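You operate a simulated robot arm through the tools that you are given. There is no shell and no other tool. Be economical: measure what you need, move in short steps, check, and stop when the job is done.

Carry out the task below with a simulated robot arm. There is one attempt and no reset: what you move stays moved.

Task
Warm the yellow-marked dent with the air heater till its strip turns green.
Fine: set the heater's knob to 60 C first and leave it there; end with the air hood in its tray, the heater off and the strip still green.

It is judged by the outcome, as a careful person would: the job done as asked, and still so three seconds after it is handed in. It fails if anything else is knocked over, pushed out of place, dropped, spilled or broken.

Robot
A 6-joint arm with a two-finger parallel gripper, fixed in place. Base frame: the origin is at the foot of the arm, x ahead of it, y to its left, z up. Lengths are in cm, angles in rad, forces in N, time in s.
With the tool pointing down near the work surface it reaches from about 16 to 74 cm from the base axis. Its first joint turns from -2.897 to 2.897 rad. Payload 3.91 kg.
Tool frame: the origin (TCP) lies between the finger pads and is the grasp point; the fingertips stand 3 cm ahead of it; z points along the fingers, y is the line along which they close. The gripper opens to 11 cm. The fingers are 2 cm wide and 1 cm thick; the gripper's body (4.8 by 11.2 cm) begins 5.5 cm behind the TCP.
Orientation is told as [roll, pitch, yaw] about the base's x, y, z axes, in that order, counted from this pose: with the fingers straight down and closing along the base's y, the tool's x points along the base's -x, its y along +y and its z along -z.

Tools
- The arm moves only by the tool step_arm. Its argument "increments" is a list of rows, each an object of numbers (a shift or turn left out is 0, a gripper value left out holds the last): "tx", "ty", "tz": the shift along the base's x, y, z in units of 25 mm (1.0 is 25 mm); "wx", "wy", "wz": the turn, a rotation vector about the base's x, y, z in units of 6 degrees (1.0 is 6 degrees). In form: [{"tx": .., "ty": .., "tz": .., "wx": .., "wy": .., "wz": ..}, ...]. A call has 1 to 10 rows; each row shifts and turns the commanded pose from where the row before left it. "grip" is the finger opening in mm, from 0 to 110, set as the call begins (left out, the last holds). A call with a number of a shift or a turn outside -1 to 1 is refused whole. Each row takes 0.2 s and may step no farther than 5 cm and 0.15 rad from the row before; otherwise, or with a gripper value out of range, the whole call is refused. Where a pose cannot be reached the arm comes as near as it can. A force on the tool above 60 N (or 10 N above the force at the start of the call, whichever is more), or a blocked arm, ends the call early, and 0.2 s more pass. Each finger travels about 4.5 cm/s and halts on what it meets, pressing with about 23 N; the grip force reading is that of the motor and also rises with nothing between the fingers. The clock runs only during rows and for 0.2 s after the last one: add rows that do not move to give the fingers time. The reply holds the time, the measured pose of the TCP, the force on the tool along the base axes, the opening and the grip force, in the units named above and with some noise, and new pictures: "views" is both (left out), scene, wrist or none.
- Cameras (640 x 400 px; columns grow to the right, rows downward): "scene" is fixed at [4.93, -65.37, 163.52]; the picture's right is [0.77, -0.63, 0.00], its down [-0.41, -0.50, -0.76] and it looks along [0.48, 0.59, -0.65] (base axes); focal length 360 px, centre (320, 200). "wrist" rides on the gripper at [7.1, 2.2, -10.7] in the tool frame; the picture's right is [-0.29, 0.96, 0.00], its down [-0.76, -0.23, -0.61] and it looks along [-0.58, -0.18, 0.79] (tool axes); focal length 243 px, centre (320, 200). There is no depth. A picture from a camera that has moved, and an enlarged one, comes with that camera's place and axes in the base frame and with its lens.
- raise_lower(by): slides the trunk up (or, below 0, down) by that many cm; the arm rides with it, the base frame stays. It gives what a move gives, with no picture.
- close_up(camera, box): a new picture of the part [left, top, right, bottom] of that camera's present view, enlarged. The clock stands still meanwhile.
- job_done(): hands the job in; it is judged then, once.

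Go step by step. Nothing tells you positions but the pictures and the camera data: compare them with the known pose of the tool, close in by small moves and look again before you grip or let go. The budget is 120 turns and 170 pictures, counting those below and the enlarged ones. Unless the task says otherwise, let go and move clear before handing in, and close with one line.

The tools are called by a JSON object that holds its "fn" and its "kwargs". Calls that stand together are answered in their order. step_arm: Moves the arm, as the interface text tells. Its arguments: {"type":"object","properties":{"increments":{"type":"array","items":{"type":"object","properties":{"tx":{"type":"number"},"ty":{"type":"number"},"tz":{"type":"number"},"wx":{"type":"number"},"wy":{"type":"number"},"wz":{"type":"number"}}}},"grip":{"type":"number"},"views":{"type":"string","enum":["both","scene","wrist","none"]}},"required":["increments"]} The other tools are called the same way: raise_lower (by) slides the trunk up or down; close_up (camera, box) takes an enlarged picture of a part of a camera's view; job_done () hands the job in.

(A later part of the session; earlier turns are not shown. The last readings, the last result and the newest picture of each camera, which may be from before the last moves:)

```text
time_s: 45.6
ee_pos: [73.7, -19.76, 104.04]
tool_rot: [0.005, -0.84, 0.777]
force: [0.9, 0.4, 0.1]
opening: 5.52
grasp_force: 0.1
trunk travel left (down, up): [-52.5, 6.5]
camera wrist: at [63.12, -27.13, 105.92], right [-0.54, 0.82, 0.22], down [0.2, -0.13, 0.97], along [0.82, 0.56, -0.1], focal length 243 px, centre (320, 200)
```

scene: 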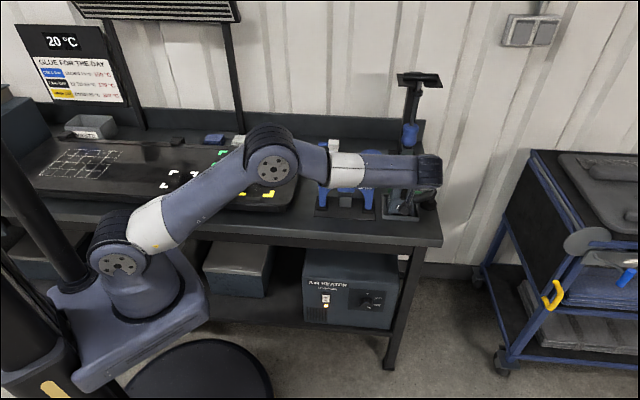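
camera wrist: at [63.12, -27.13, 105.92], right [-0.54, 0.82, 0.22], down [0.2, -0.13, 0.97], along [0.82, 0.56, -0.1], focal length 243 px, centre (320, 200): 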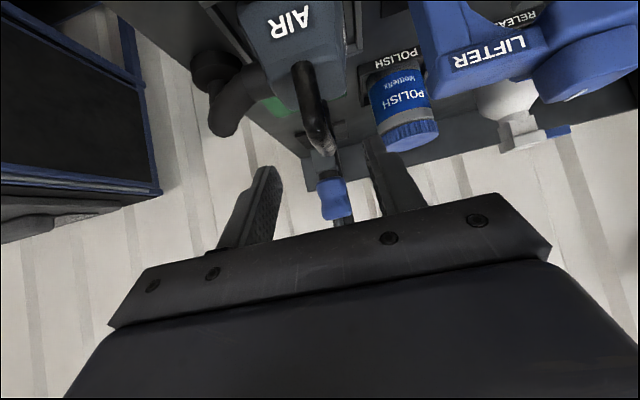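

{"fn": "step_arm", "kwargs": {"increments": [{"tx": 0.46, "ty": 0.48, "tz": -0.67}, {"tx": 0.46, "ty": 0.48, "tz": -0.67}, {"tx": 0.46, "ty": 0.48, "tz": -0.67}], "views": "both"}}

```text
time_s: 46.4
ee_pos: [77.09, -16.07, 99.04]
tool_rot: [0.006, -0.838, 0.775]
force: [-0.2, 0.1, 0.6]
opening: 5.51
grasp_force: 0.1
trunk travel left (down, up): [-52.5, 6.5]
camera wrist: at [66.64, -23.5, 100.88], right [-0.53, 0.82, 0.22], down [0.2, -0.13, 0.97], along [0.82, 0.56, -0.1], focal length 243 px, centre (320, 200)
```

scene: 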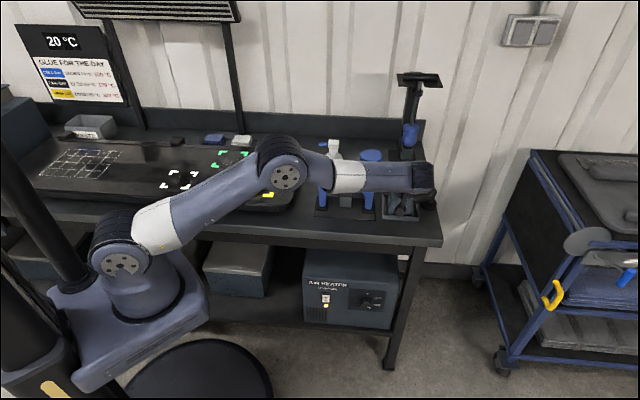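
wrist: 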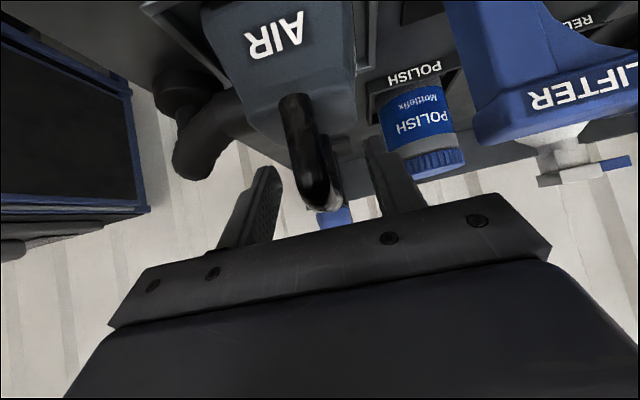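

{"fn": "step_arm", "kwargs": {"increments": [{"tx": 0.08, "ty": 0.08, "tz": -0.12}, {}, {}, {}], "views": "wrist", "grip": 0}}

```text
time_s: 47.4
ee_pos: [77.27, -15.96, 98.64]
tool_rot: [0.004, -0.84, 0.778]
force: [1.0, -0.6, 1.4]
opening: 1.69
grasp_force: 23.2
trunk travel left (down, up): [-52.5, 6.5]
camera wrist: at [66.79, -23.3, 100.64], right [-0.53, 0.82, 0.22], down [0.2, -0.13, 0.97], along [0.82, 0.56, -0.1], focal length 243 px, centre (320, 200)
```

wrist: 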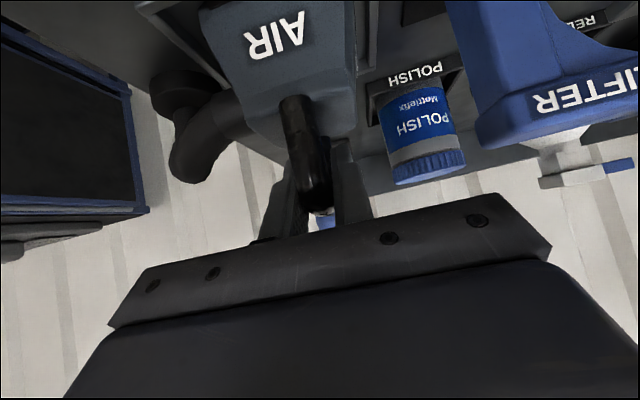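

{"fn": "step_arm", "kwargs": {"increments": [{"tz": 0.5}, {"tz": 0.8}, {"tz": 0.8}, {}], "views": "both"}}

```text
time_s: 48.4
ee_pos: [77.29, -15.88, 103.82]
tool_rot: [0.005, -0.84, 0.775]
force: [-0.1, 0.0, -5.0]
opening: 1.69
grasp_force: 22.9
trunk travel left (down, up): [-52.5, 6.5]
camera wrist: at [66.81, -23.29, 105.8], right [-0.53, 0.82, 0.22], down [0.2, -0.13, 0.97], along [0.82, 0.56, -0.1], focal length 243 px, centre (320, 200)
```

scene: 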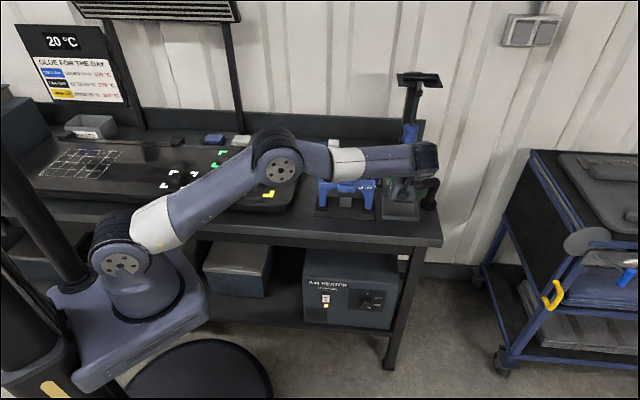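
wrist: 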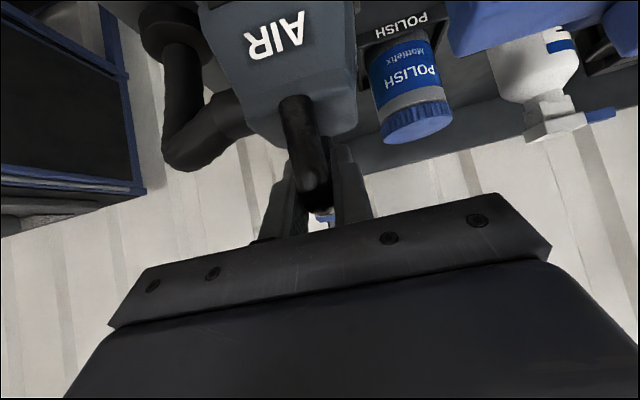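

The hood is held and its hose follows. I lift high and back to clear the lifter, jar and bottle.

{"fn": "step_arm", "kwargs": {"increments": [{"tz": 0.9}, {"tx": -0.25, "ty": -0.25, "tz": 0.9}, {"tx": -0.3, "ty": -0.3, "tz": 0.9}, {"tx": -0.3, "ty": -0.3, "tz": 0.9}, {"tx": -0.3, "ty": -0.3, "tz": 0.9}, {"tx": -0.3, "ty": -0.3, "tz": 0.9}, {"tx": -0.3, "ty": -0.3, "tz": 0.9}, {"tx": -0.3, "ty": -0.3, "tz": 0.9}], "views": "both"}}

```text
time_s: 50.2
ee_pos: [72.14, -21.01, 121.98]
tool_rot: [0.006, -0.838, 0.775]
force: [-0.5, -0.2, -4.5]
opening: 1.69
grasp_force: 23.0
trunk travel left (down, up): [-52.5, 6.5]
camera wrist: at [61.58, -28.42, 123.82], right [-0.53, 0.82, 0.22], down [0.2, -0.13, 0.97], along [0.82, 0.56, -0.1], focal length 243 px, centre (320, 200)
```

scene: 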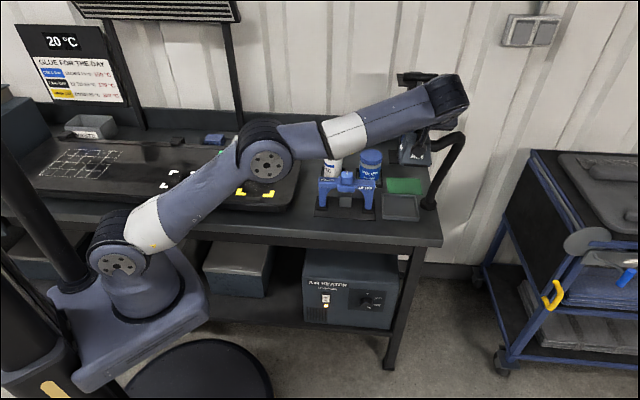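
wrist: 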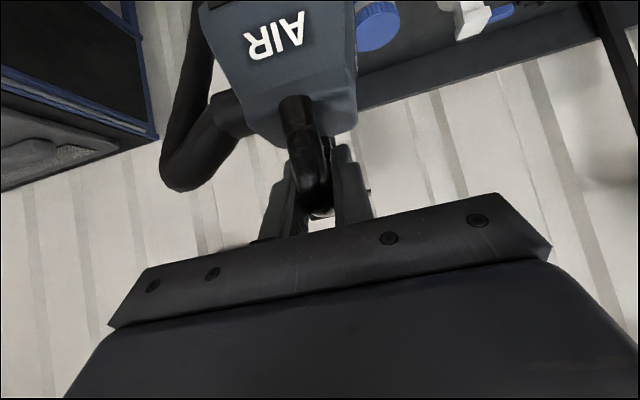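

{"fn": "step_arm", "kwargs": {"increments": [{"tx": -0.707, "ty": 0.707}, {"tx": -0.707, "ty": 0.707}, {"tx": -0.707, "ty": 0.707}, {"tx": -0.707, "ty": 0.707}, {"tx": -0.707, "ty": 0.707}, {"tx": -0.707, "ty": 0.707}, {"tx": -0.707, "ty": 0.707}, {"tx": -0.707, "ty": 0.707}, {"tx": -0.707, "ty": 0.707}, {"tx": -0.707, "ty": 0.707}], "views": "both"}}

```text
time_s: 52.4
ee_pos: [54.43, -3.14, 121.84]
tool_rot: [0.006, -0.84, 0.776]
force: [-0.4, -0.6, -3.2]
opening: 1.69
grasp_force: 22.9
trunk travel left (down, up): [-52.5, 6.5]
camera wrist: at [43.91, -10.56, 123.82], right [-0.53, 0.82, 0.22], down [0.2, -0.13, 0.97], along [0.82, 0.56, -0.1], focal length 243 px, centre (320, 200)
```

scene: 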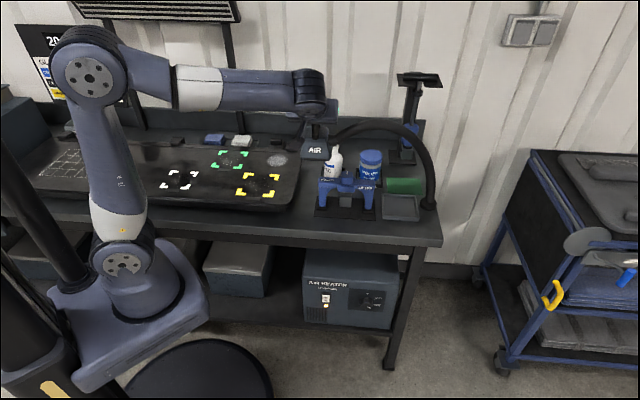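
wrist: 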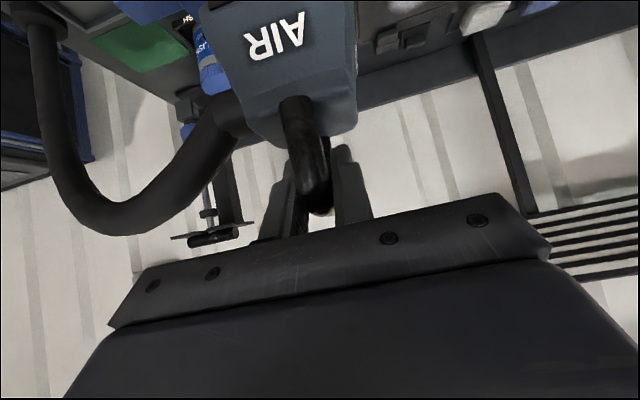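

{"fn": "step_arm", "kwargs": {"increments": [{"tx": -0.425, "ty": 0.97}, {"tx": -0.425, "ty": 0.97}, {"tx": -0.425, "ty": 0.97}, {"tx": -0.425, "ty": 0.97}, {"tx": -0.425, "ty": 0.97}, {"tx": -0.425, "ty": 0.97}, {"tx": -0.425, "ty": 0.97}, {"tx": -0.425, "ty": 0.97}], "views": "both"}}

```text
time_s: 54.2
ee_pos: [45.77, 16.05, 121.88]
tool_rot: [0.006, -0.839, 0.774]
force: [0.0, 0.9, -2.5]
opening: 1.68
grasp_force: 23.1
trunk travel left (down, up): [-52.5, 6.5]
camera wrist: at [35.44, 8.71, 123.79], right [-0.53, 0.82, 0.22], down [0.2, -0.13, 0.97], along [0.82, 0.56, -0.1], focal length 243 px, centre (320, 200)
```

scene: 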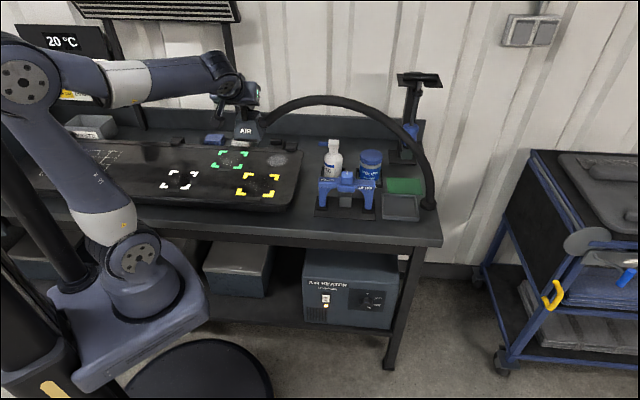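
wrist: 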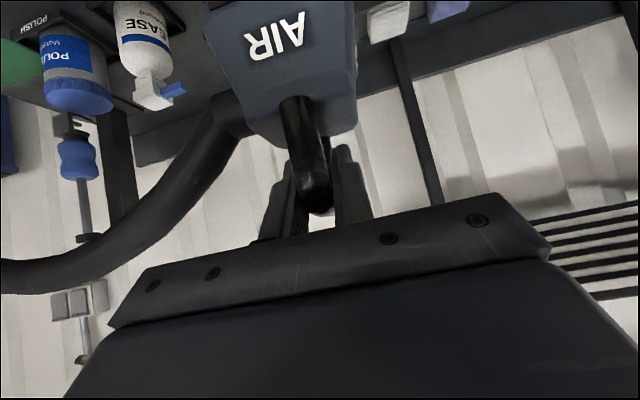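

{"fn": "step_arm", "kwargs": {"increments": [{"tx": 0.08, "ty": 0.11, "tz": -0.98}, {"tx": 0.08, "ty": 0.11, "tz": -0.98}, {"tx": 0.08, "ty": 0.11, "tz": -0.98}, {"tx": 0.08, "ty": 0.11, "tz": -0.98}, {"tx": 0.08, "ty": 0.11, "tz": -0.98}, {"tx": 0.08, "ty": 0.11, "tz": -0.98}], "views": "scene"}}

{"fn": "close_up", "kwargs": {"camera": "scene", "box": [190, 120, 310, 220]}}

```text
time_s: 55.6
ee_pos: [47.23, 17.61, 107.06]
tool_rot: [0.005, -0.84, 0.778]
force: [-0.4, 0.6, -2.8]
opening: 1.66
grasp_force: 23.0
trunk travel left (down, up): [-52.5, 6.5]
```

scene: 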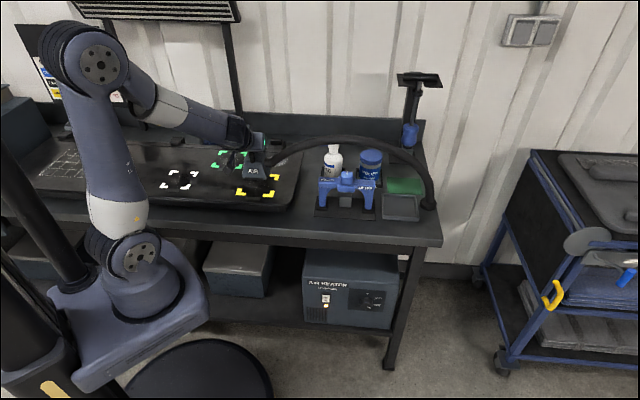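

```text
4.00 times, centred on (250, 170) of scene
camera zoom: at [4.93, -65.37, 163.52], right [0.77, -0.63, 0.0], down [-0.41, -0.5, -0.76], along [0.48, 0.59, -0.65], focal length 1442 px, centre (600, 320)
```

zoom: 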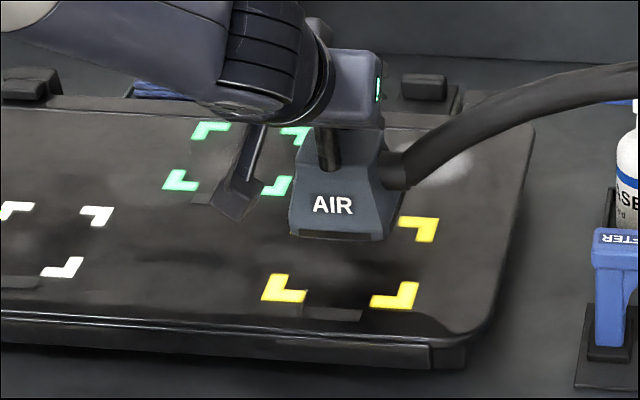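

{"fn": "step_arm", "kwargs": {"increments": [{"tx": 0.04, "ty": -0.04, "tz": -0.6}, {"tx": 0.04, "ty": -0.04, "tz": -0.6}], "views": "wrist"}}

{"fn": "close_up", "kwargs": {"camera": "scene", "box": [210, 140, 306, 210]}}

```text
time_s: 56.2
ee_pos: [47.31, 17.57, 104.14]
tool_rot: [0.004, -0.84, 0.776]
force: [-1.0, -0.6, -2.6]
opening: 1.7
grasp_force: 23.0
trunk travel left (down, up): [-52.5, 6.5]
camera wrist: at [36.86, 10.14, 106.05], right [-0.53, 0.82, 0.22], down [0.2, -0.13, 0.97], along [0.82, 0.56, -0.1], focal length 243 px, centre (320, 200)
```

wrist: 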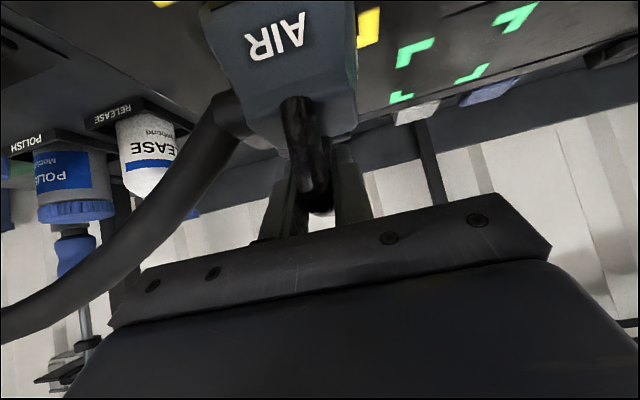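

```text
5.71 times, centred on (258, 175) of scene
camera zoom: at [4.93, -65.37, 163.52], right [0.77, -0.63, 0.0], down [-0.41, -0.5, -0.76], along [0.48, 0.59, -0.65], focal length 2060 px, centre (674, 343)
```

zoom: 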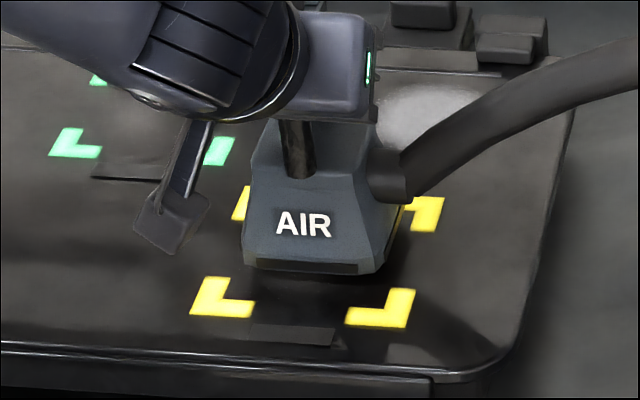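

{"fn": "step_arm", "kwargs": {"increments": [{"tz": -0.25}, {"tz": -0.25}], "views": "none"}}

{"fn": "close_up", "kwargs": {"camera": "scene", "box": [210, 140, 306, 210]}}

```text
time_s: 56.8
ee_pos: [47.31, 17.69, 103.16]
tool_rot: [0.002, -0.843, 0.776]
force: [-0.8, -0.2, 7.8]
opening: 1.68
grasp_force: 23.0
trunk travel left (down, up): [-52.5, 6.5]
```

```text
5.71 times, centred on (258, 175) of scene
camera zoom: at [4.93, -65.37, 163.52], right [0.77, -0.63, 0.0], down [-0.41, -0.5, -0.76], along [0.48, 0.59, -0.65], focal length 2060 px, centre (674, 343)
```

zoom: 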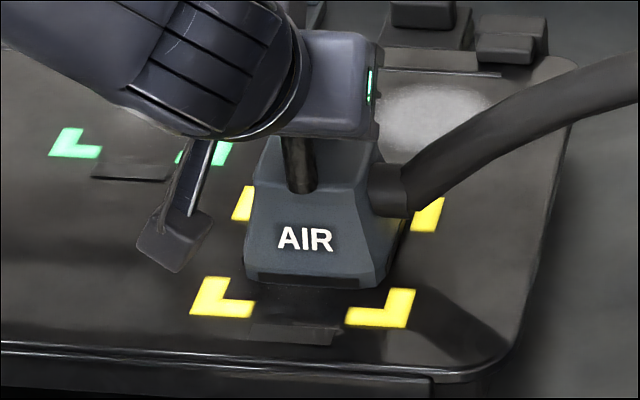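

The hood sits centred in the yellow frame, touching the panel. I hold it and watch the strip.

{"fn": "step_arm", "kwargs": {"increments": [{}, {}, {}, {}, {}, {}, {}, {}, {}, {}], "views": "none"}}

{"fn": "close_up", "kwargs": {"camera": "scene", "box": [210, 140, 306, 210]}}

```text
time_s: 59.0
ee_pos: [47.41, 17.6, 103.09]
tool_rot: [0.003, -0.842, 0.776]
force: [6.2, 3.7, 24.2]
opening: 1.67
grasp_force: 23.4
trunk travel left (down, up): [-52.5, 6.5]
```

```text
5.71 times, centred on (258, 175) of scene
camera zoom: at [4.93, -65.37, 163.52], right [0.77, -0.63, 0.0], down [-0.41, -0.5, -0.76], along [0.48, 0.59, -0.65], focal length 2060 px, centre (674, 343)
```

zoom: 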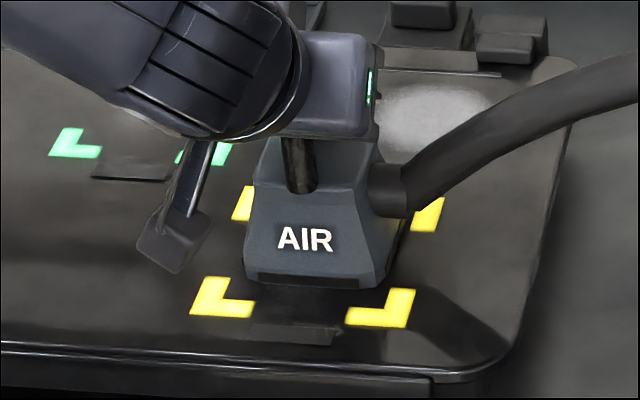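

{"fn": "step_arm", "kwargs": {"increments": [{"tz": 0.05}, {}, {}, {}, {}, {}, {}, {}, {}, {}], "views": "none"}}

{"fn": "close_up", "kwargs": {"camera": "scene", "box": [210, 140, 306, 210]}}

```text
time_s: 61.2
ee_pos: [47.42, 17.48, 103.06]
tool_rot: [0.005, -0.838, 0.776]
force: [0.8, 0.3, 5.3]
opening: 1.67
grasp_force: 22.9
trunk travel left (down, up): [-52.5, 6.5]
```

```text
5.71 times, centred on (258, 175) of scene
camera zoom: at [4.93, -65.37, 163.52], right [0.77, -0.63, 0.0], down [-0.41, -0.5, -0.76], along [0.48, 0.59, -0.65], focal length 2060 px, centre (674, 343)
```

zoom: 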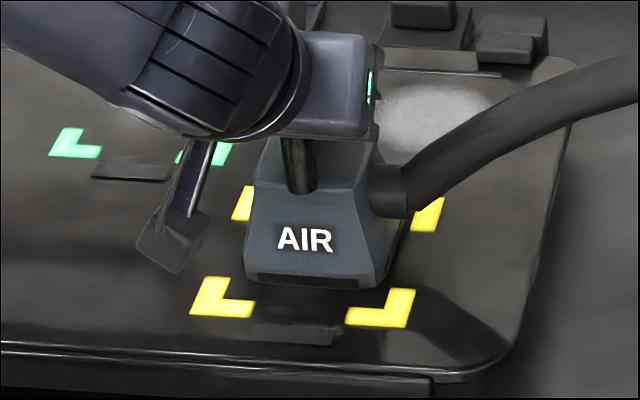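

{"fn": "step_arm", "kwargs": {"increments": [{}, {}, {}, {}, {}, {}, {}, {}, {}, {}], "views": "none"}}

{"fn": "step_arm", "kwargs": {"increments": [{}, {}, {}, {}, {}, {}, {}, {}, {}, {}], "views": "none"}}

{"fn": "close_up", "kwargs": {"camera": "scene", "box": [230, 180, 290, 210]}}

```text
time_s: 63.4
ee_pos: [47.28, 17.56, 103.0]
tool_rot: [0.006, -0.84, 0.777]
force: [0.0, -0.1, -2.6]
opening: 1.7
grasp_force: 23.3
trunk travel left (down, up): [-52.5, 6.5]
```

```text
time_s: 65.6
ee_pos: [47.4, 17.73, 103.04]
tool_rot: [0.005, -0.84, 0.775]
force: [-0.9, 0.0, -3.0]
opening: 1.66
grasp_force: 22.5
trunk travel left (down, up): [-52.5, 6.5]
```

```text
10.67 times, centred on (260, 195) of scene
camera zoom: at [4.93, -65.37, 163.52], right [0.77, -0.63, 0.0], down [-0.41, -0.5, -0.76], along [0.48, 0.59, -0.65], focal length 3845 px, centre (960, 253)
```

zoom: 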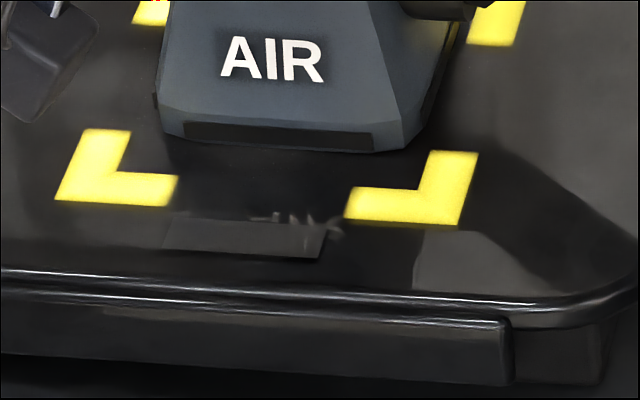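

{"fn": "step_arm", "kwargs": {"increments": [{"tz": -0.04}, {}, {}, {}, {}, {}, {}, {}, {}, {}], "views": "none"}}

{"fn": "step_arm", "kwargs": {"increments": [{}, {}, {}, {}, {}, {}, {}, {}, {}, {}], "views": "none"}}

{"fn": "close_up", "kwargs": {"camera": "scene", "box": [230, 180, 290, 210]}}

```text
time_s: 67.8
ee_pos: [47.29, 17.56, 102.96]
tool_rot: [0.004, -0.842, 0.776]
force: [3.7, 0.9, 14.2]
opening: 1.68
grasp_force: 22.5
trunk travel left (down, up): [-52.5, 6.5]
```

```text
time_s: 70.0
ee_pos: [47.31, 17.64, 103.01]
tool_rot: [0.004, -0.841, 0.777]
force: [5.9, 2.1, 20.6]
opening: 1.69
grasp_force: 22.3
trunk travel left (down, up): [-52.5, 6.5]
```

```text
10.67 times, centred on (260, 195) of scene
camera zoom: at [4.93, -65.37, 163.52], right [0.77, -0.63, 0.0], down [-0.41, -0.5, -0.76], along [0.48, 0.59, -0.65], focal length 3845 px, centre (960, 253)
```

zoom: 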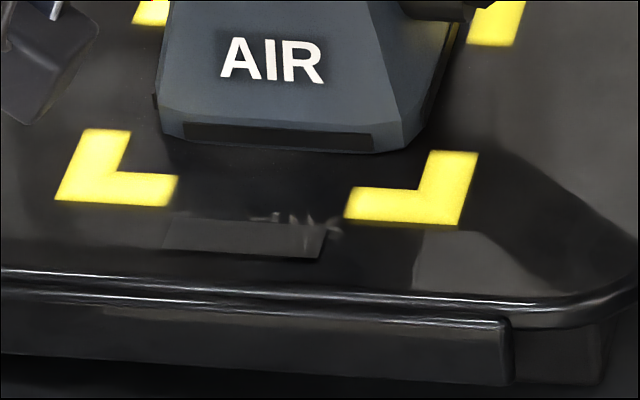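

{"fn": "step_arm", "kwargs": {"increments": [{}, {}, {}, {}, {}, {}, {}, {}, {}, {}], "views": "scene"}}

{"fn": "close_up", "kwargs": {"camera": "scene", "box": [300, 260, 400, 330]}}

{"fn": "close_up", "kwargs": {"camera": "scene", "box": [150, 140, 310, 220]}}

```text
time_s: 72.2
ee_pos: [47.33, 17.59, 102.95]
tool_rot: [0.005, -0.841, 0.776]
force: [4.3, 2.7, 22.1]
opening: 1.67
grasp_force: 23.5
trunk travel left (down, up): [-52.5, 6.5]
```

scene: 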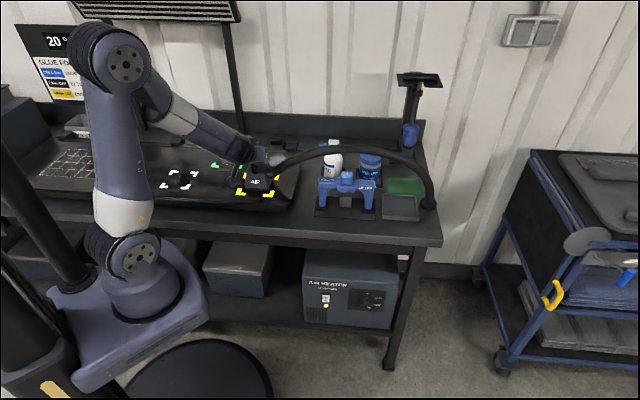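

```text
5.71 times, centred on (350, 295) of scene
camera zoom: at [4.93, -65.37, 163.52], right [0.77, -0.63, 0.0], down [-0.41, -0.5, -0.76], along [0.48, 0.59, -0.65], focal length 2060 px, centre (149, -343)
```

zoom: 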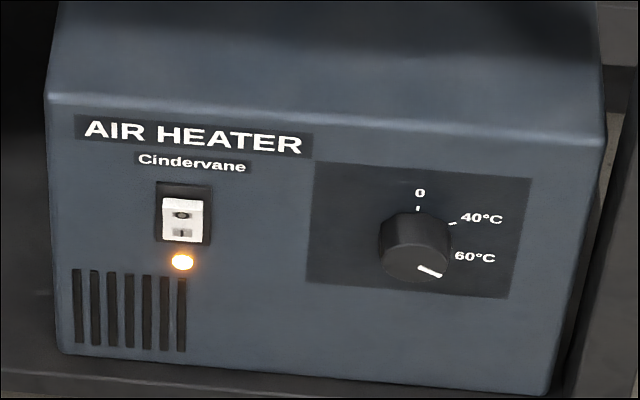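

```text
4.00 times, centred on (230, 180) of scene
camera zoom: at [4.93, -65.37, 163.52], right [0.77, -0.63, 0.0], down [-0.41, -0.5, -0.76], along [0.48, 0.59, -0.65], focal length 1442 px, centre (680, 280)
```

zoom: 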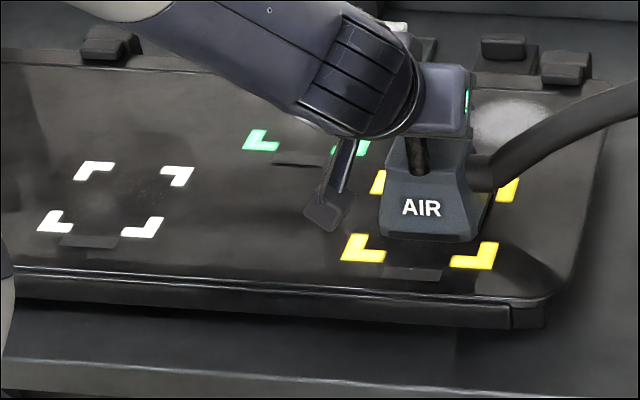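

The heater is on at 60 °C. I keep warming.

{"fn": "step_arm", "kwargs": {"increments": [{}, {}, {}, {}, {}, {}, {}, {}, {}, {}], "views": "none"}}

{"fn": "step_arm", "kwargs": {"increments": [{}, {}, {}, {}, {}, {}, {}, {}, {}, {}], "views": "none"}}

{"fn": "close_up", "kwargs": {"camera": "scene", "box": [230, 180, 290, 210]}}

{"fn": "step_arm", "kwargs": {"increments": [{}, {}, {}, {}, {}, {}, {}, {}, {}, {}], "views": "none"}}

{"fn": "step_arm", "kwargs": {"increments": [{}, {}, {}, {}, {}, {}, {}, {}, {}, {}], "views": "none"}}

{"fn": "close_up", "kwargs": {"camera": "scene", "box": [230, 180, 290, 210]}}

```text
time_s: 74.4
ee_pos: [47.3, 17.55, 103.02]
tool_rot: [0.006, -0.839, 0.778]
force: [2.9, 1.7, 19.4]
opening: 1.68
grasp_force: 23.0
trunk travel left (down, up): [-52.5, 6.5]
```

```text
time_s: 76.6
ee_pos: [47.2, 17.58, 102.91]
tool_rot: [0.004, -0.84, 0.777]
force: [1.4, 0.6, 15.9]
opening: 1.65
grasp_force: 23.2
trunk travel left (down, up): [-52.5, 6.5]
```

```text
10.67 times, centred on (260, 195) of scene
camera zoom: at [4.93, -65.37, 163.52], right [0.77, -0.63, 0.0], down [-0.41, -0.5, -0.76], along [0.48, 0.59, -0.65], focal length 3845 px, centre (960, 253)
```

zoom: 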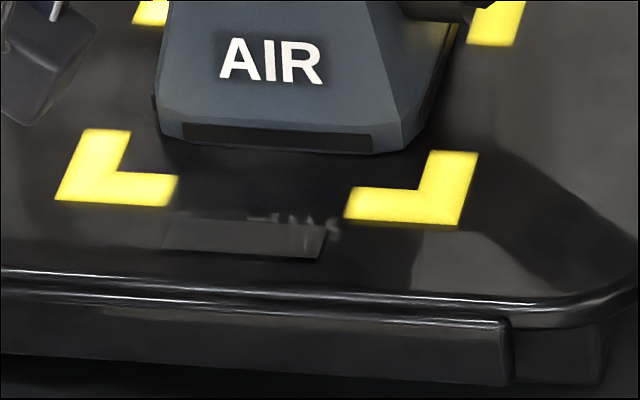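

```text
time_s: 78.8
ee_pos: [47.2, 17.47, 103.04]
tool_rot: [0.006, -0.839, 0.777]
force: [0.1, 0.3, 13.7]
opening: 1.67
grasp_force: 23.2
trunk travel left (down, up): [-52.5, 6.5]
```

```text
time_s: 81.0
ee_pos: [47.25, 17.54, 102.87]
tool_rot: [0.003, -0.839, 0.778]
force: [-1.3, 0.0, 11.7]
opening: 1.69
grasp_force: 23.3
trunk travel left (down, up): [-52.5, 6.5]
```

```text
10.67 times, centred on (260, 195) of scene
camera zoom: at [4.93, -65.37, 163.52], right [0.77, -0.63, 0.0], down [-0.41, -0.5, -0.76], along [0.48, 0.59, -0.65], focal length 3845 px, centre (960, 253)
```

zoom: 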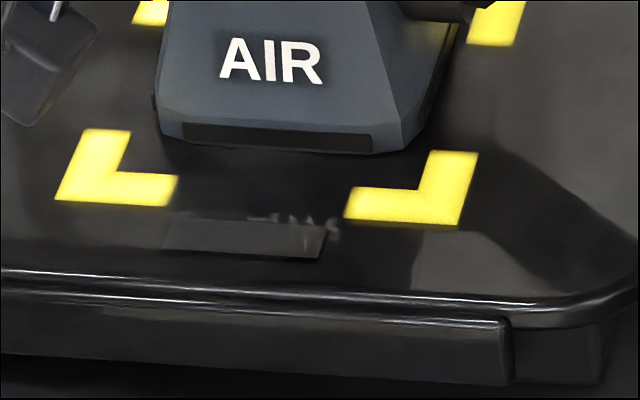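

{"fn": "step_arm", "kwargs": {"increments": [{}, {}, {}, {}, {}, {}, {}, {}, {}, {}], "views": "none"}}

{"fn": "step_arm", "kwargs": {"increments": [{}, {}, {}, {}, {}, {}, {}, {}, {}, {}], "views": "none"}}

{"fn": "close_up", "kwargs": {"camera": "scene", "box": [230, 180, 290, 210]}}

{"fn": "step_arm", "kwargs": {"increments": [{}, {}, {}, {}, {}, {}, {}, {}, {}, {}], "views": "none"}}

{"fn": "step_arm", "kwargs": {"increments": [{}, {}, {}, {}, {}, {}, {}, {}, {}, {}], "views": "none"}}

{"fn": "close_up", "kwargs": {"camera": "scene", "box": [230, 180, 290, 210]}}

```text
time_s: 83.2
ee_pos: [47.29, 17.54, 102.89]
tool_rot: [0.004, -0.841, 0.777]
force: [-1.6, -0.7, 9.4]
opening: 1.67
grasp_force: 23.2
trunk travel left (down, up): [-52.5, 6.5]
```

```text
time_s: 85.4
ee_pos: [47.24, 17.49, 102.99]
tool_rot: [0.004, -0.839, 0.777]
force: [-1.0, -0.7, 8.2]
opening: 1.69
grasp_force: 22.9
trunk travel left (down, up): [-52.5, 6.5]
```

```text
10.67 times, centred on (260, 195) of scene
camera zoom: at [4.93, -65.37, 163.52], right [0.77, -0.63, 0.0], down [-0.41, -0.5, -0.76], along [0.48, 0.59, -0.65], focal length 3845 px, centre (960, 253)
```

zoom: 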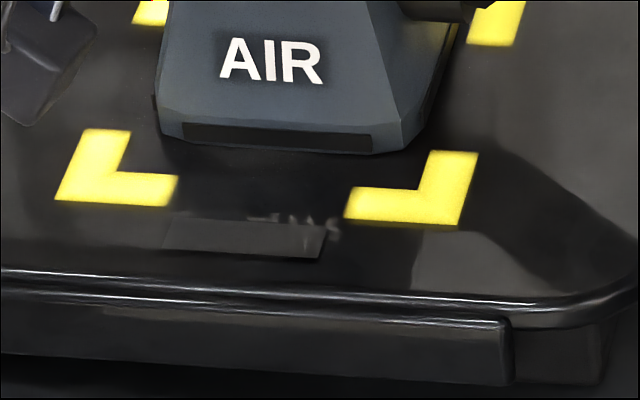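

```text
time_s: 87.6
ee_pos: [47.29, 17.5, 102.99]
tool_rot: [0.006, -0.84, 0.775]
force: [-2.0, -0.1, 7.4]
opening: 1.65
grasp_force: 23.2
trunk travel left (down, up): [-52.5, 6.5]
```

```text
time_s: 89.8
ee_pos: [47.34, 17.59, 102.89]
tool_rot: [0.004, -0.839, 0.776]
force: [-1.9, -0.8, 7.2]
opening: 1.68
grasp_force: 23.1
trunk travel left (down, up): [-52.5, 6.5]
```

```text
10.67 times, centred on (260, 195) of scene
camera zoom: at [4.93, -65.37, 163.52], right [0.77, -0.63, 0.0], down [-0.41, -0.5, -0.76], along [0.48, 0.59, -0.65], focal length 3845 px, centre (960, 253)
```

zoom: 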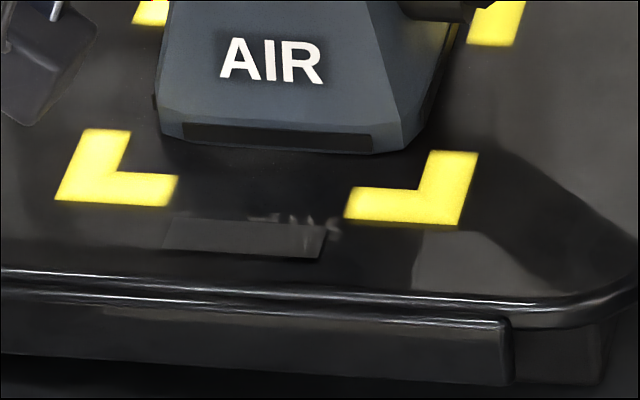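

{"fn": "step_arm", "kwargs": {"increments": [{}, {}, {}, {}, {}, {}, {}, {}, {}, {}], "views": "none"}}

{"fn": "step_arm", "kwargs": {"increments": [{}, {}, {}, {}, {}, {}, {}, {}, {}, {}], "views": "none"}}

{"fn": "step_arm", "kwargs": {"increments": [{}, {}, {}, {}, {}, {}, {}, {}, {}, {}], "views": "none"}}

{"fn": "close_up", "kwargs": {"camera": "scene", "box": [210, 140, 306, 210]}}

```text
time_s: 92.0
ee_pos: [47.34, 17.5, 102.85]
tool_rot: [0.007, -0.84, 0.776]
force: [-1.9, -0.5, 6.2]
opening: 1.69
grasp_force: 23.3
trunk travel left (down, up): [-52.5, 6.5]
```

```text
time_s: 94.2
ee_pos: [47.34, 17.55, 102.86]
tool_rot: [0.003, -0.839, 0.777]
force: [-1.6, -0.7, 5.9]
opening: 1.69
grasp_force: 23.1
trunk travel left (down, up): [-52.5, 6.5]
```

```text
time_s: 96.4
ee_pos: [47.26, 17.48, 103.02]
tool_rot: [0.005, -0.839, 0.776]
force: [-1.3, -0.7, 5.2]
opening: 1.67
grasp_force: 23.3
trunk travel left (down, up): [-52.5, 6.5]
```

```text
5.71 times, centred on (258, 175) of scene
camera zoom: at [4.93, -65.37, 163.52], right [0.77, -0.63, 0.0], down [-0.41, -0.5, -0.76], along [0.48, 0.59, -0.65], focal length 2060 px, centre (674, 343)
```

zoom: 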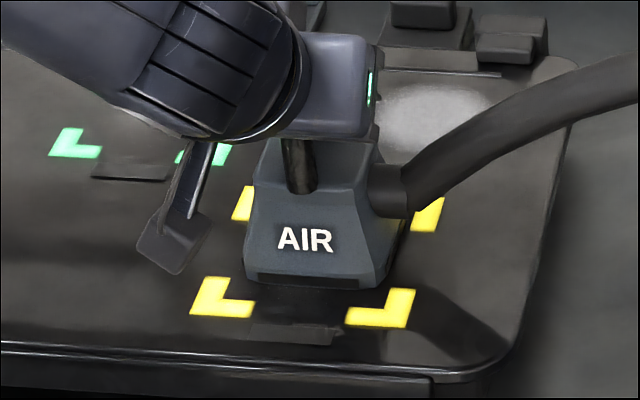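

{"fn": "close_up", "kwargs": {"camera": "scene", "box": [310, 280, 400, 320]}}

{"fn": "close_up", "kwargs": {"camera": "scene", "box": [235, 160, 285, 205]}}

{"fn": "close_up", "kwargs": {"camera": "wrist", "box": [180, 0, 400, 150]}}

```text
7.11 times, centred on (355, 300) of scene
camera zoom: at [4.93, -65.37, 163.52], right [0.77, -0.63, 0.0], down [-0.41, -0.5, -0.76], along [0.48, 0.59, -0.65], focal length 2563 px, centre (71, -511)
```

zoom: 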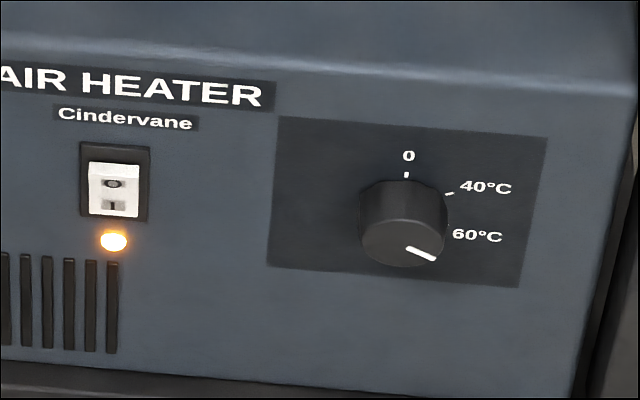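

```text
8.89 times, centred on (260, 182) of scene
camera zoom: at [4.93, -65.37, 163.52], right [0.77, -0.63, 0.0], down [-0.41, -0.5, -0.76], along [0.48, 0.59, -0.65], focal length 3204 px, centre (853, 356)
```

zoom: 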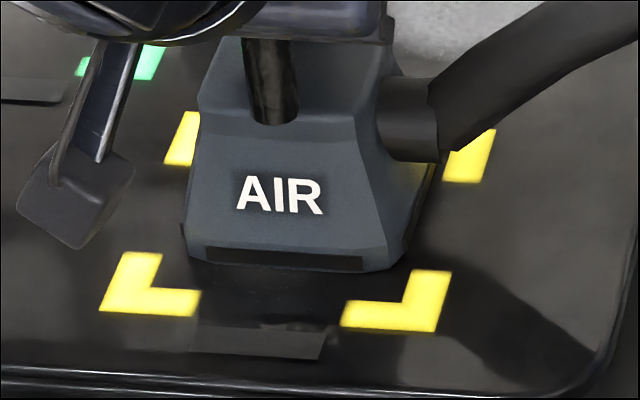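

```text
2.67 times, centred on (290, 75) of wrist
camera zoom: at [36.81, 10.15, 104.9], right [-0.53, 0.82, 0.22], down [0.2, -0.13, 0.97], along [0.82, 0.56, -0.1], focal length 647 px, centre (400, 533)
```

zoom: 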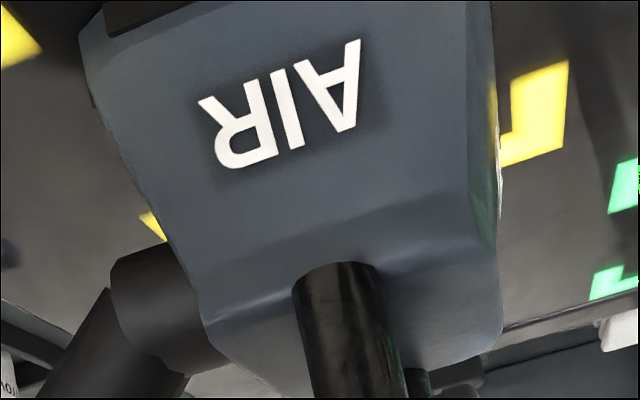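

Alignment checks out. I keep waiting with contact held.

{"fn": "step_arm", "kwargs": {"increments": [{"tz": -0.02}, {}, {}, {}, {}, {}, {}, {}, {}, {}], "views": "none"}}

{"fn": "step_arm", "kwargs": {"increments": [{}, {}, {}, {}, {}, {}, {}, {}, {}, {}], "views": "none"}}

{"fn": "step_arm", "kwargs": {"increments": [{}, {}, {}, {}, {}, {}, {}, {}, {}, {}], "views": "none"}}

{"fn": "close_up", "kwargs": {"camera": "scene", "box": [230, 180, 290, 210]}}

{"fn": "step_arm", "kwargs": {"increments": [{}, {}, {}, {}, {}, {}, {}, {}, {}, {}], "views": "none"}}

{"fn": "step_arm", "kwargs": {"increments": [{}, {}, {}, {}, {}, {}, {}, {}, {}, {}], "views": "none"}}

{"fn": "close_up", "kwargs": {"camera": "scene", "box": [230, 180, 290, 210]}}

```text
time_s: 98.6
ee_pos: [47.26, 17.6, 102.98]
tool_rot: [0.007, -0.842, 0.778]
force: [1.3, 3.0, 15.0]
opening: 1.66
grasp_force: 23.1
trunk travel left (down, up): [-52.5, 6.5]
```

```text
time_s: 100.8
ee_pos: [47.31, 17.66, 103.03]
tool_rot: [0.005, -0.842, 0.777]
force: [2.6, 3.5, 18.7]
opening: 1.68
grasp_force: 23.7
trunk travel left (down, up): [-52.5, 6.5]
```

```text
time_s: 103.0
ee_pos: [47.28, 17.53, 102.96]
tool_rot: [0.005, -0.842, 0.776]
force: [2.6, 1.5, 18.6]
opening: 1.64
grasp_force: 23.0
trunk travel left (down, up): [-52.5, 6.5]
```

```text
10.67 times, centred on (260, 195) of scene
camera zoom: at [4.93, -65.37, 163.52], right [0.77, -0.63, 0.0], down [-0.41, -0.5, -0.76], along [0.48, 0.59, -0.65], focal length 3845 px, centre (960, 253)
```

zoom: 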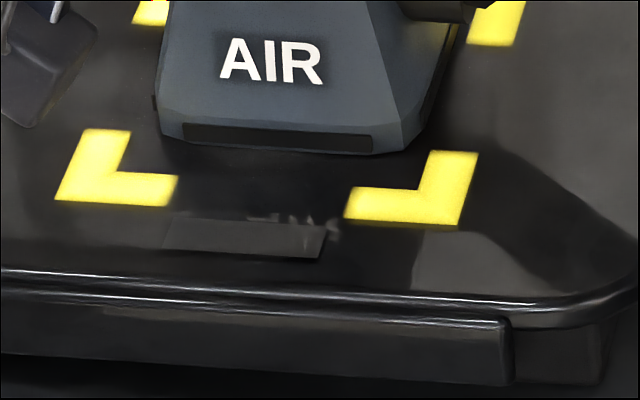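

```text
time_s: 105.2
ee_pos: [47.19, 17.48, 103.01]
tool_rot: [0.005, -0.84, 0.777]
force: [1.2, 0.4, 17.2]
opening: 1.67
grasp_force: 22.7
trunk travel left (down, up): [-52.5, 6.5]
```

```text
time_s: 107.4
ee_pos: [47.24, 17.53, 103.09]
tool_rot: [0.005, -0.839, 0.777]
force: [0.6, 1.0, 15.7]
opening: 1.66
grasp_force: 23.0
trunk travel left (down, up): [-52.5, 6.5]
```

```text
10.67 times, centred on (260, 195) of scene
camera zoom: at [4.93, -65.37, 163.52], right [0.77, -0.63, 0.0], down [-0.41, -0.5, -0.76], along [0.48, 0.59, -0.65], focal length 3845 px, centre (960, 253)
```

zoom: 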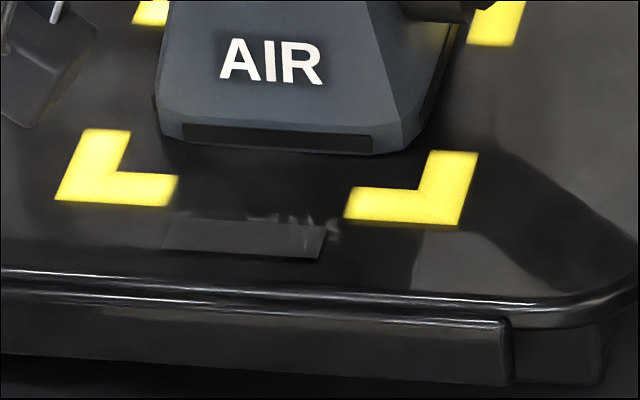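

After 50 s there is no change, so the hood may not be sitting quite flush in my grip. I'll release it so that it rests flat on the panel by itself.

{"fn": "step_arm", "kwargs": {"increments": [{"tz": 0.02}, {}], "views": "none"}}

{"fn": "step_arm", "kwargs": {"increments": [{}, {}, {}], "grip": 55, "views": "wrist"}}

{"fn": "close_up", "kwargs": {"camera": "scene", "box": [210, 140, 306, 210]}}

```text
time_s: 108.0
ee_pos: [47.28, 17.58, 102.93]
tool_rot: [0.005, -0.841, 0.776]
force: [1.8, 0.0, 9.6]
opening: 1.69
grasp_force: 22.8
trunk travel left (down, up): [-52.5, 6.5]
```

```text
time_s: 108.8
ee_pos: [47.33, 17.52, 102.94]
tool_rot: [0.006, -0.84, 0.775]
force: [0.4, 0.4, -0.5]
opening: 5.51
grasp_force: 0.0
trunk travel left (down, up): [-52.5, 6.5]
camera wrist: at [36.81, 10.14, 104.87], right [-0.53, 0.82, 0.22], down [0.2, -0.13, 0.97], along [0.82, 0.56, -0.1], focal length 243 px, centre (320, 200)
```

wrist: 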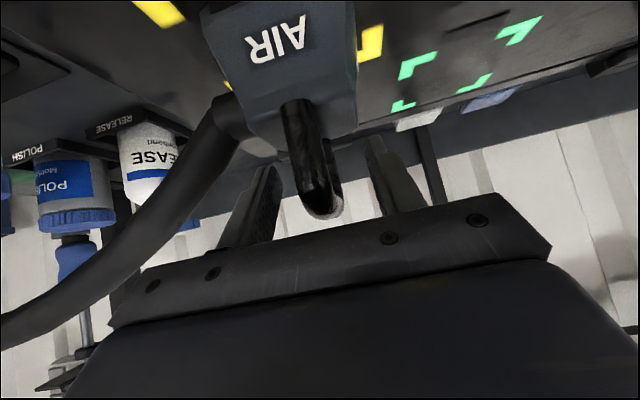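

```text
5.71 times, centred on (258, 175) of scene
camera zoom: at [4.93, -65.37, 163.52], right [0.77, -0.63, 0.0], down [-0.41, -0.5, -0.76], along [0.48, 0.59, -0.65], focal length 2060 px, centre (674, 343)
```

zoom: 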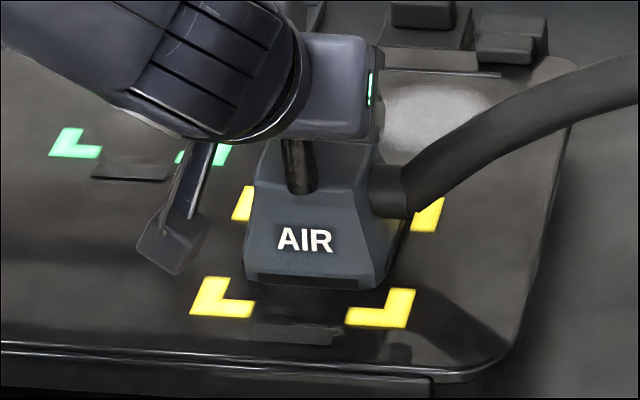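

{"fn": "step_arm", "kwargs": {"increments": [{}, {}, {}, {}, {}, {}, {}, {}, {}, {}], "views": "none"}}

{"fn": "step_arm", "kwargs": {"increments": [{}, {}, {}, {}, {}, {}, {}, {}, {}, {}], "views": "none"}}

{"fn": "step_arm", "kwargs": {"increments": [{}, {}, {}, {}, {}, {}, {}, {}, {}, {}], "views": "none"}}

{"fn": "close_up", "kwargs": {"camera": "scene", "box": [230, 180, 290, 210]}}

```text
time_s: 111.0
ee_pos: [47.35, 17.43, 102.88]
tool_rot: [0.005, -0.84, 0.778]
force: [0.6, 0.0, 0.3]
opening: 5.52
grasp_force: 0.1
trunk travel left (down, up): [-52.5, 6.5]
```

```text
time_s: 113.2
ee_pos: [47.34, 17.53, 102.89]
tool_rot: [0.004, -0.841, 0.776]
force: [-0.5, 0.5, 0.1]
opening: 5.49
grasp_force: 0.0
trunk travel left (down, up): [-52.5, 6.5]
```

```text
time_s: 115.4
ee_pos: [47.33, 17.62, 102.94]
tool_rot: [0.005, -0.84, 0.777]
force: [0.6, 0.6, -1.0]
opening: 5.48
grasp_force: 0.1
trunk travel left (down, up): [-52.5, 6.5]
```

```text
10.67 times, centred on (260, 195) of scene
camera zoom: at [4.93, -65.37, 163.52], right [0.77, -0.63, 0.0], down [-0.41, -0.5, -0.76], along [0.48, 0.59, -0.65], focal length 3845 px, centre (960, 253)
```

zoom: 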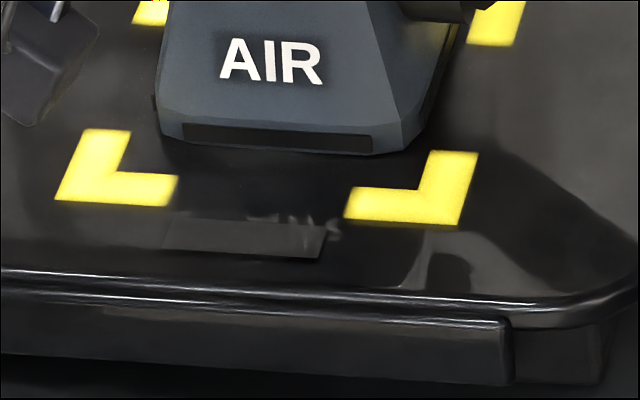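

{"fn": "step_arm", "kwargs": {"increments": [{"tx": -0.52, "ty": -0.52, "tz": 0.67}, {"tx": -0.52, "ty": -0.52, "tz": 0.67}, {"tx": -0.52, "ty": -0.52, "tz": 0.67}, {"tx": -0.52, "ty": -0.52, "tz": 0.67}, {"tx": -0.52, "ty": -0.52, "tz": 0.9}, {"tx": -0.52, "ty": -0.52, "tz": 0.9}], "views": "both"}}

{"fn": "close_up", "kwargs": {"camera": "scene", "box": [200, 135, 320, 215]}}

{"fn": "close_up", "kwargs": {"camera": "wrist", "box": [200, 0, 420, 140]}}

```text
time_s: 116.8
ee_pos: [39.55, 9.75, 114.26]
tool_rot: [0.006, -0.839, 0.775]
force: [0.3, -0.1, -0.4]
opening: 5.48
grasp_force: 0.1
trunk travel left (down, up): [-52.5, 6.5]
camera wrist: at [29.01, 2.41, 116.13], right [-0.53, 0.82, 0.22], down [0.2, -0.13, 0.97], along [0.82, 0.56, -0.1], focal length 243 px, centre (320, 200)
```

scene: 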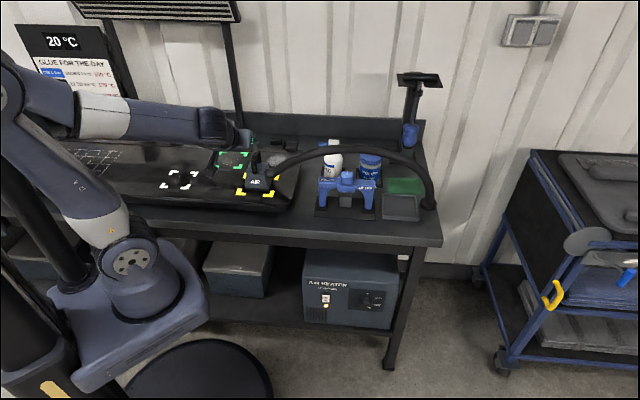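
wrist: 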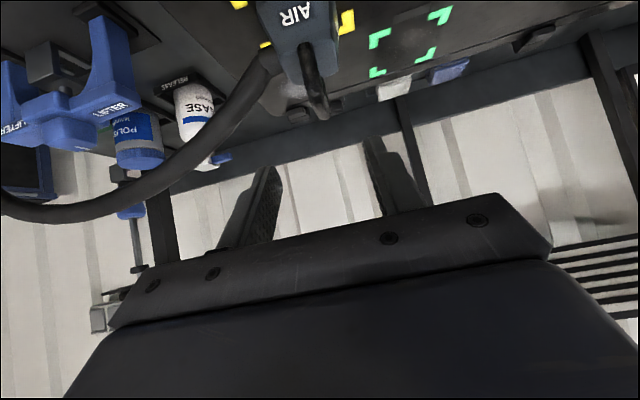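

```text
5.00 times, centred on (260, 175) of scene
camera zoom: at [4.93, -65.37, 163.52], right [0.77, -0.63, 0.0], down [-0.41, -0.5, -0.76], along [0.48, 0.59, -0.65], focal length 1802 px, centre (620, 325)
```

zoom: 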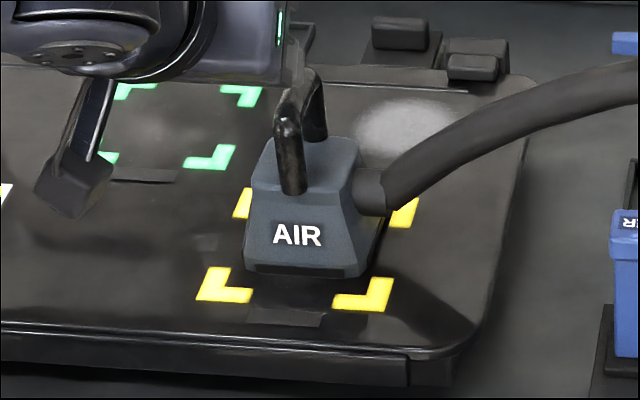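

```text
2.86 times, centred on (310, 70) of wrist
camera zoom: at [29.01, 2.41, 116.13], right [-0.53, 0.82, 0.22], down [0.2, -0.13, 0.97], along [0.82, 0.56, -0.1], focal length 693 px, centre (349, 571)
```

zoom: 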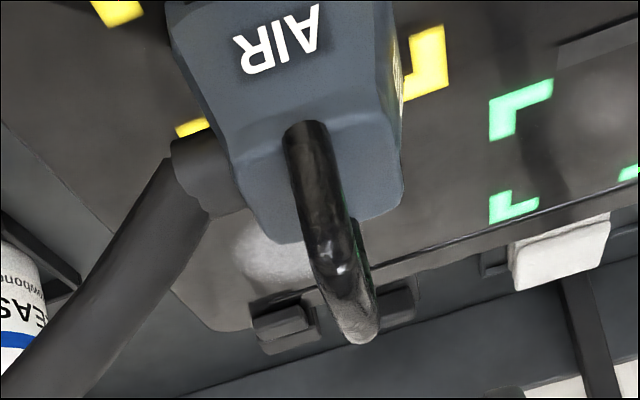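

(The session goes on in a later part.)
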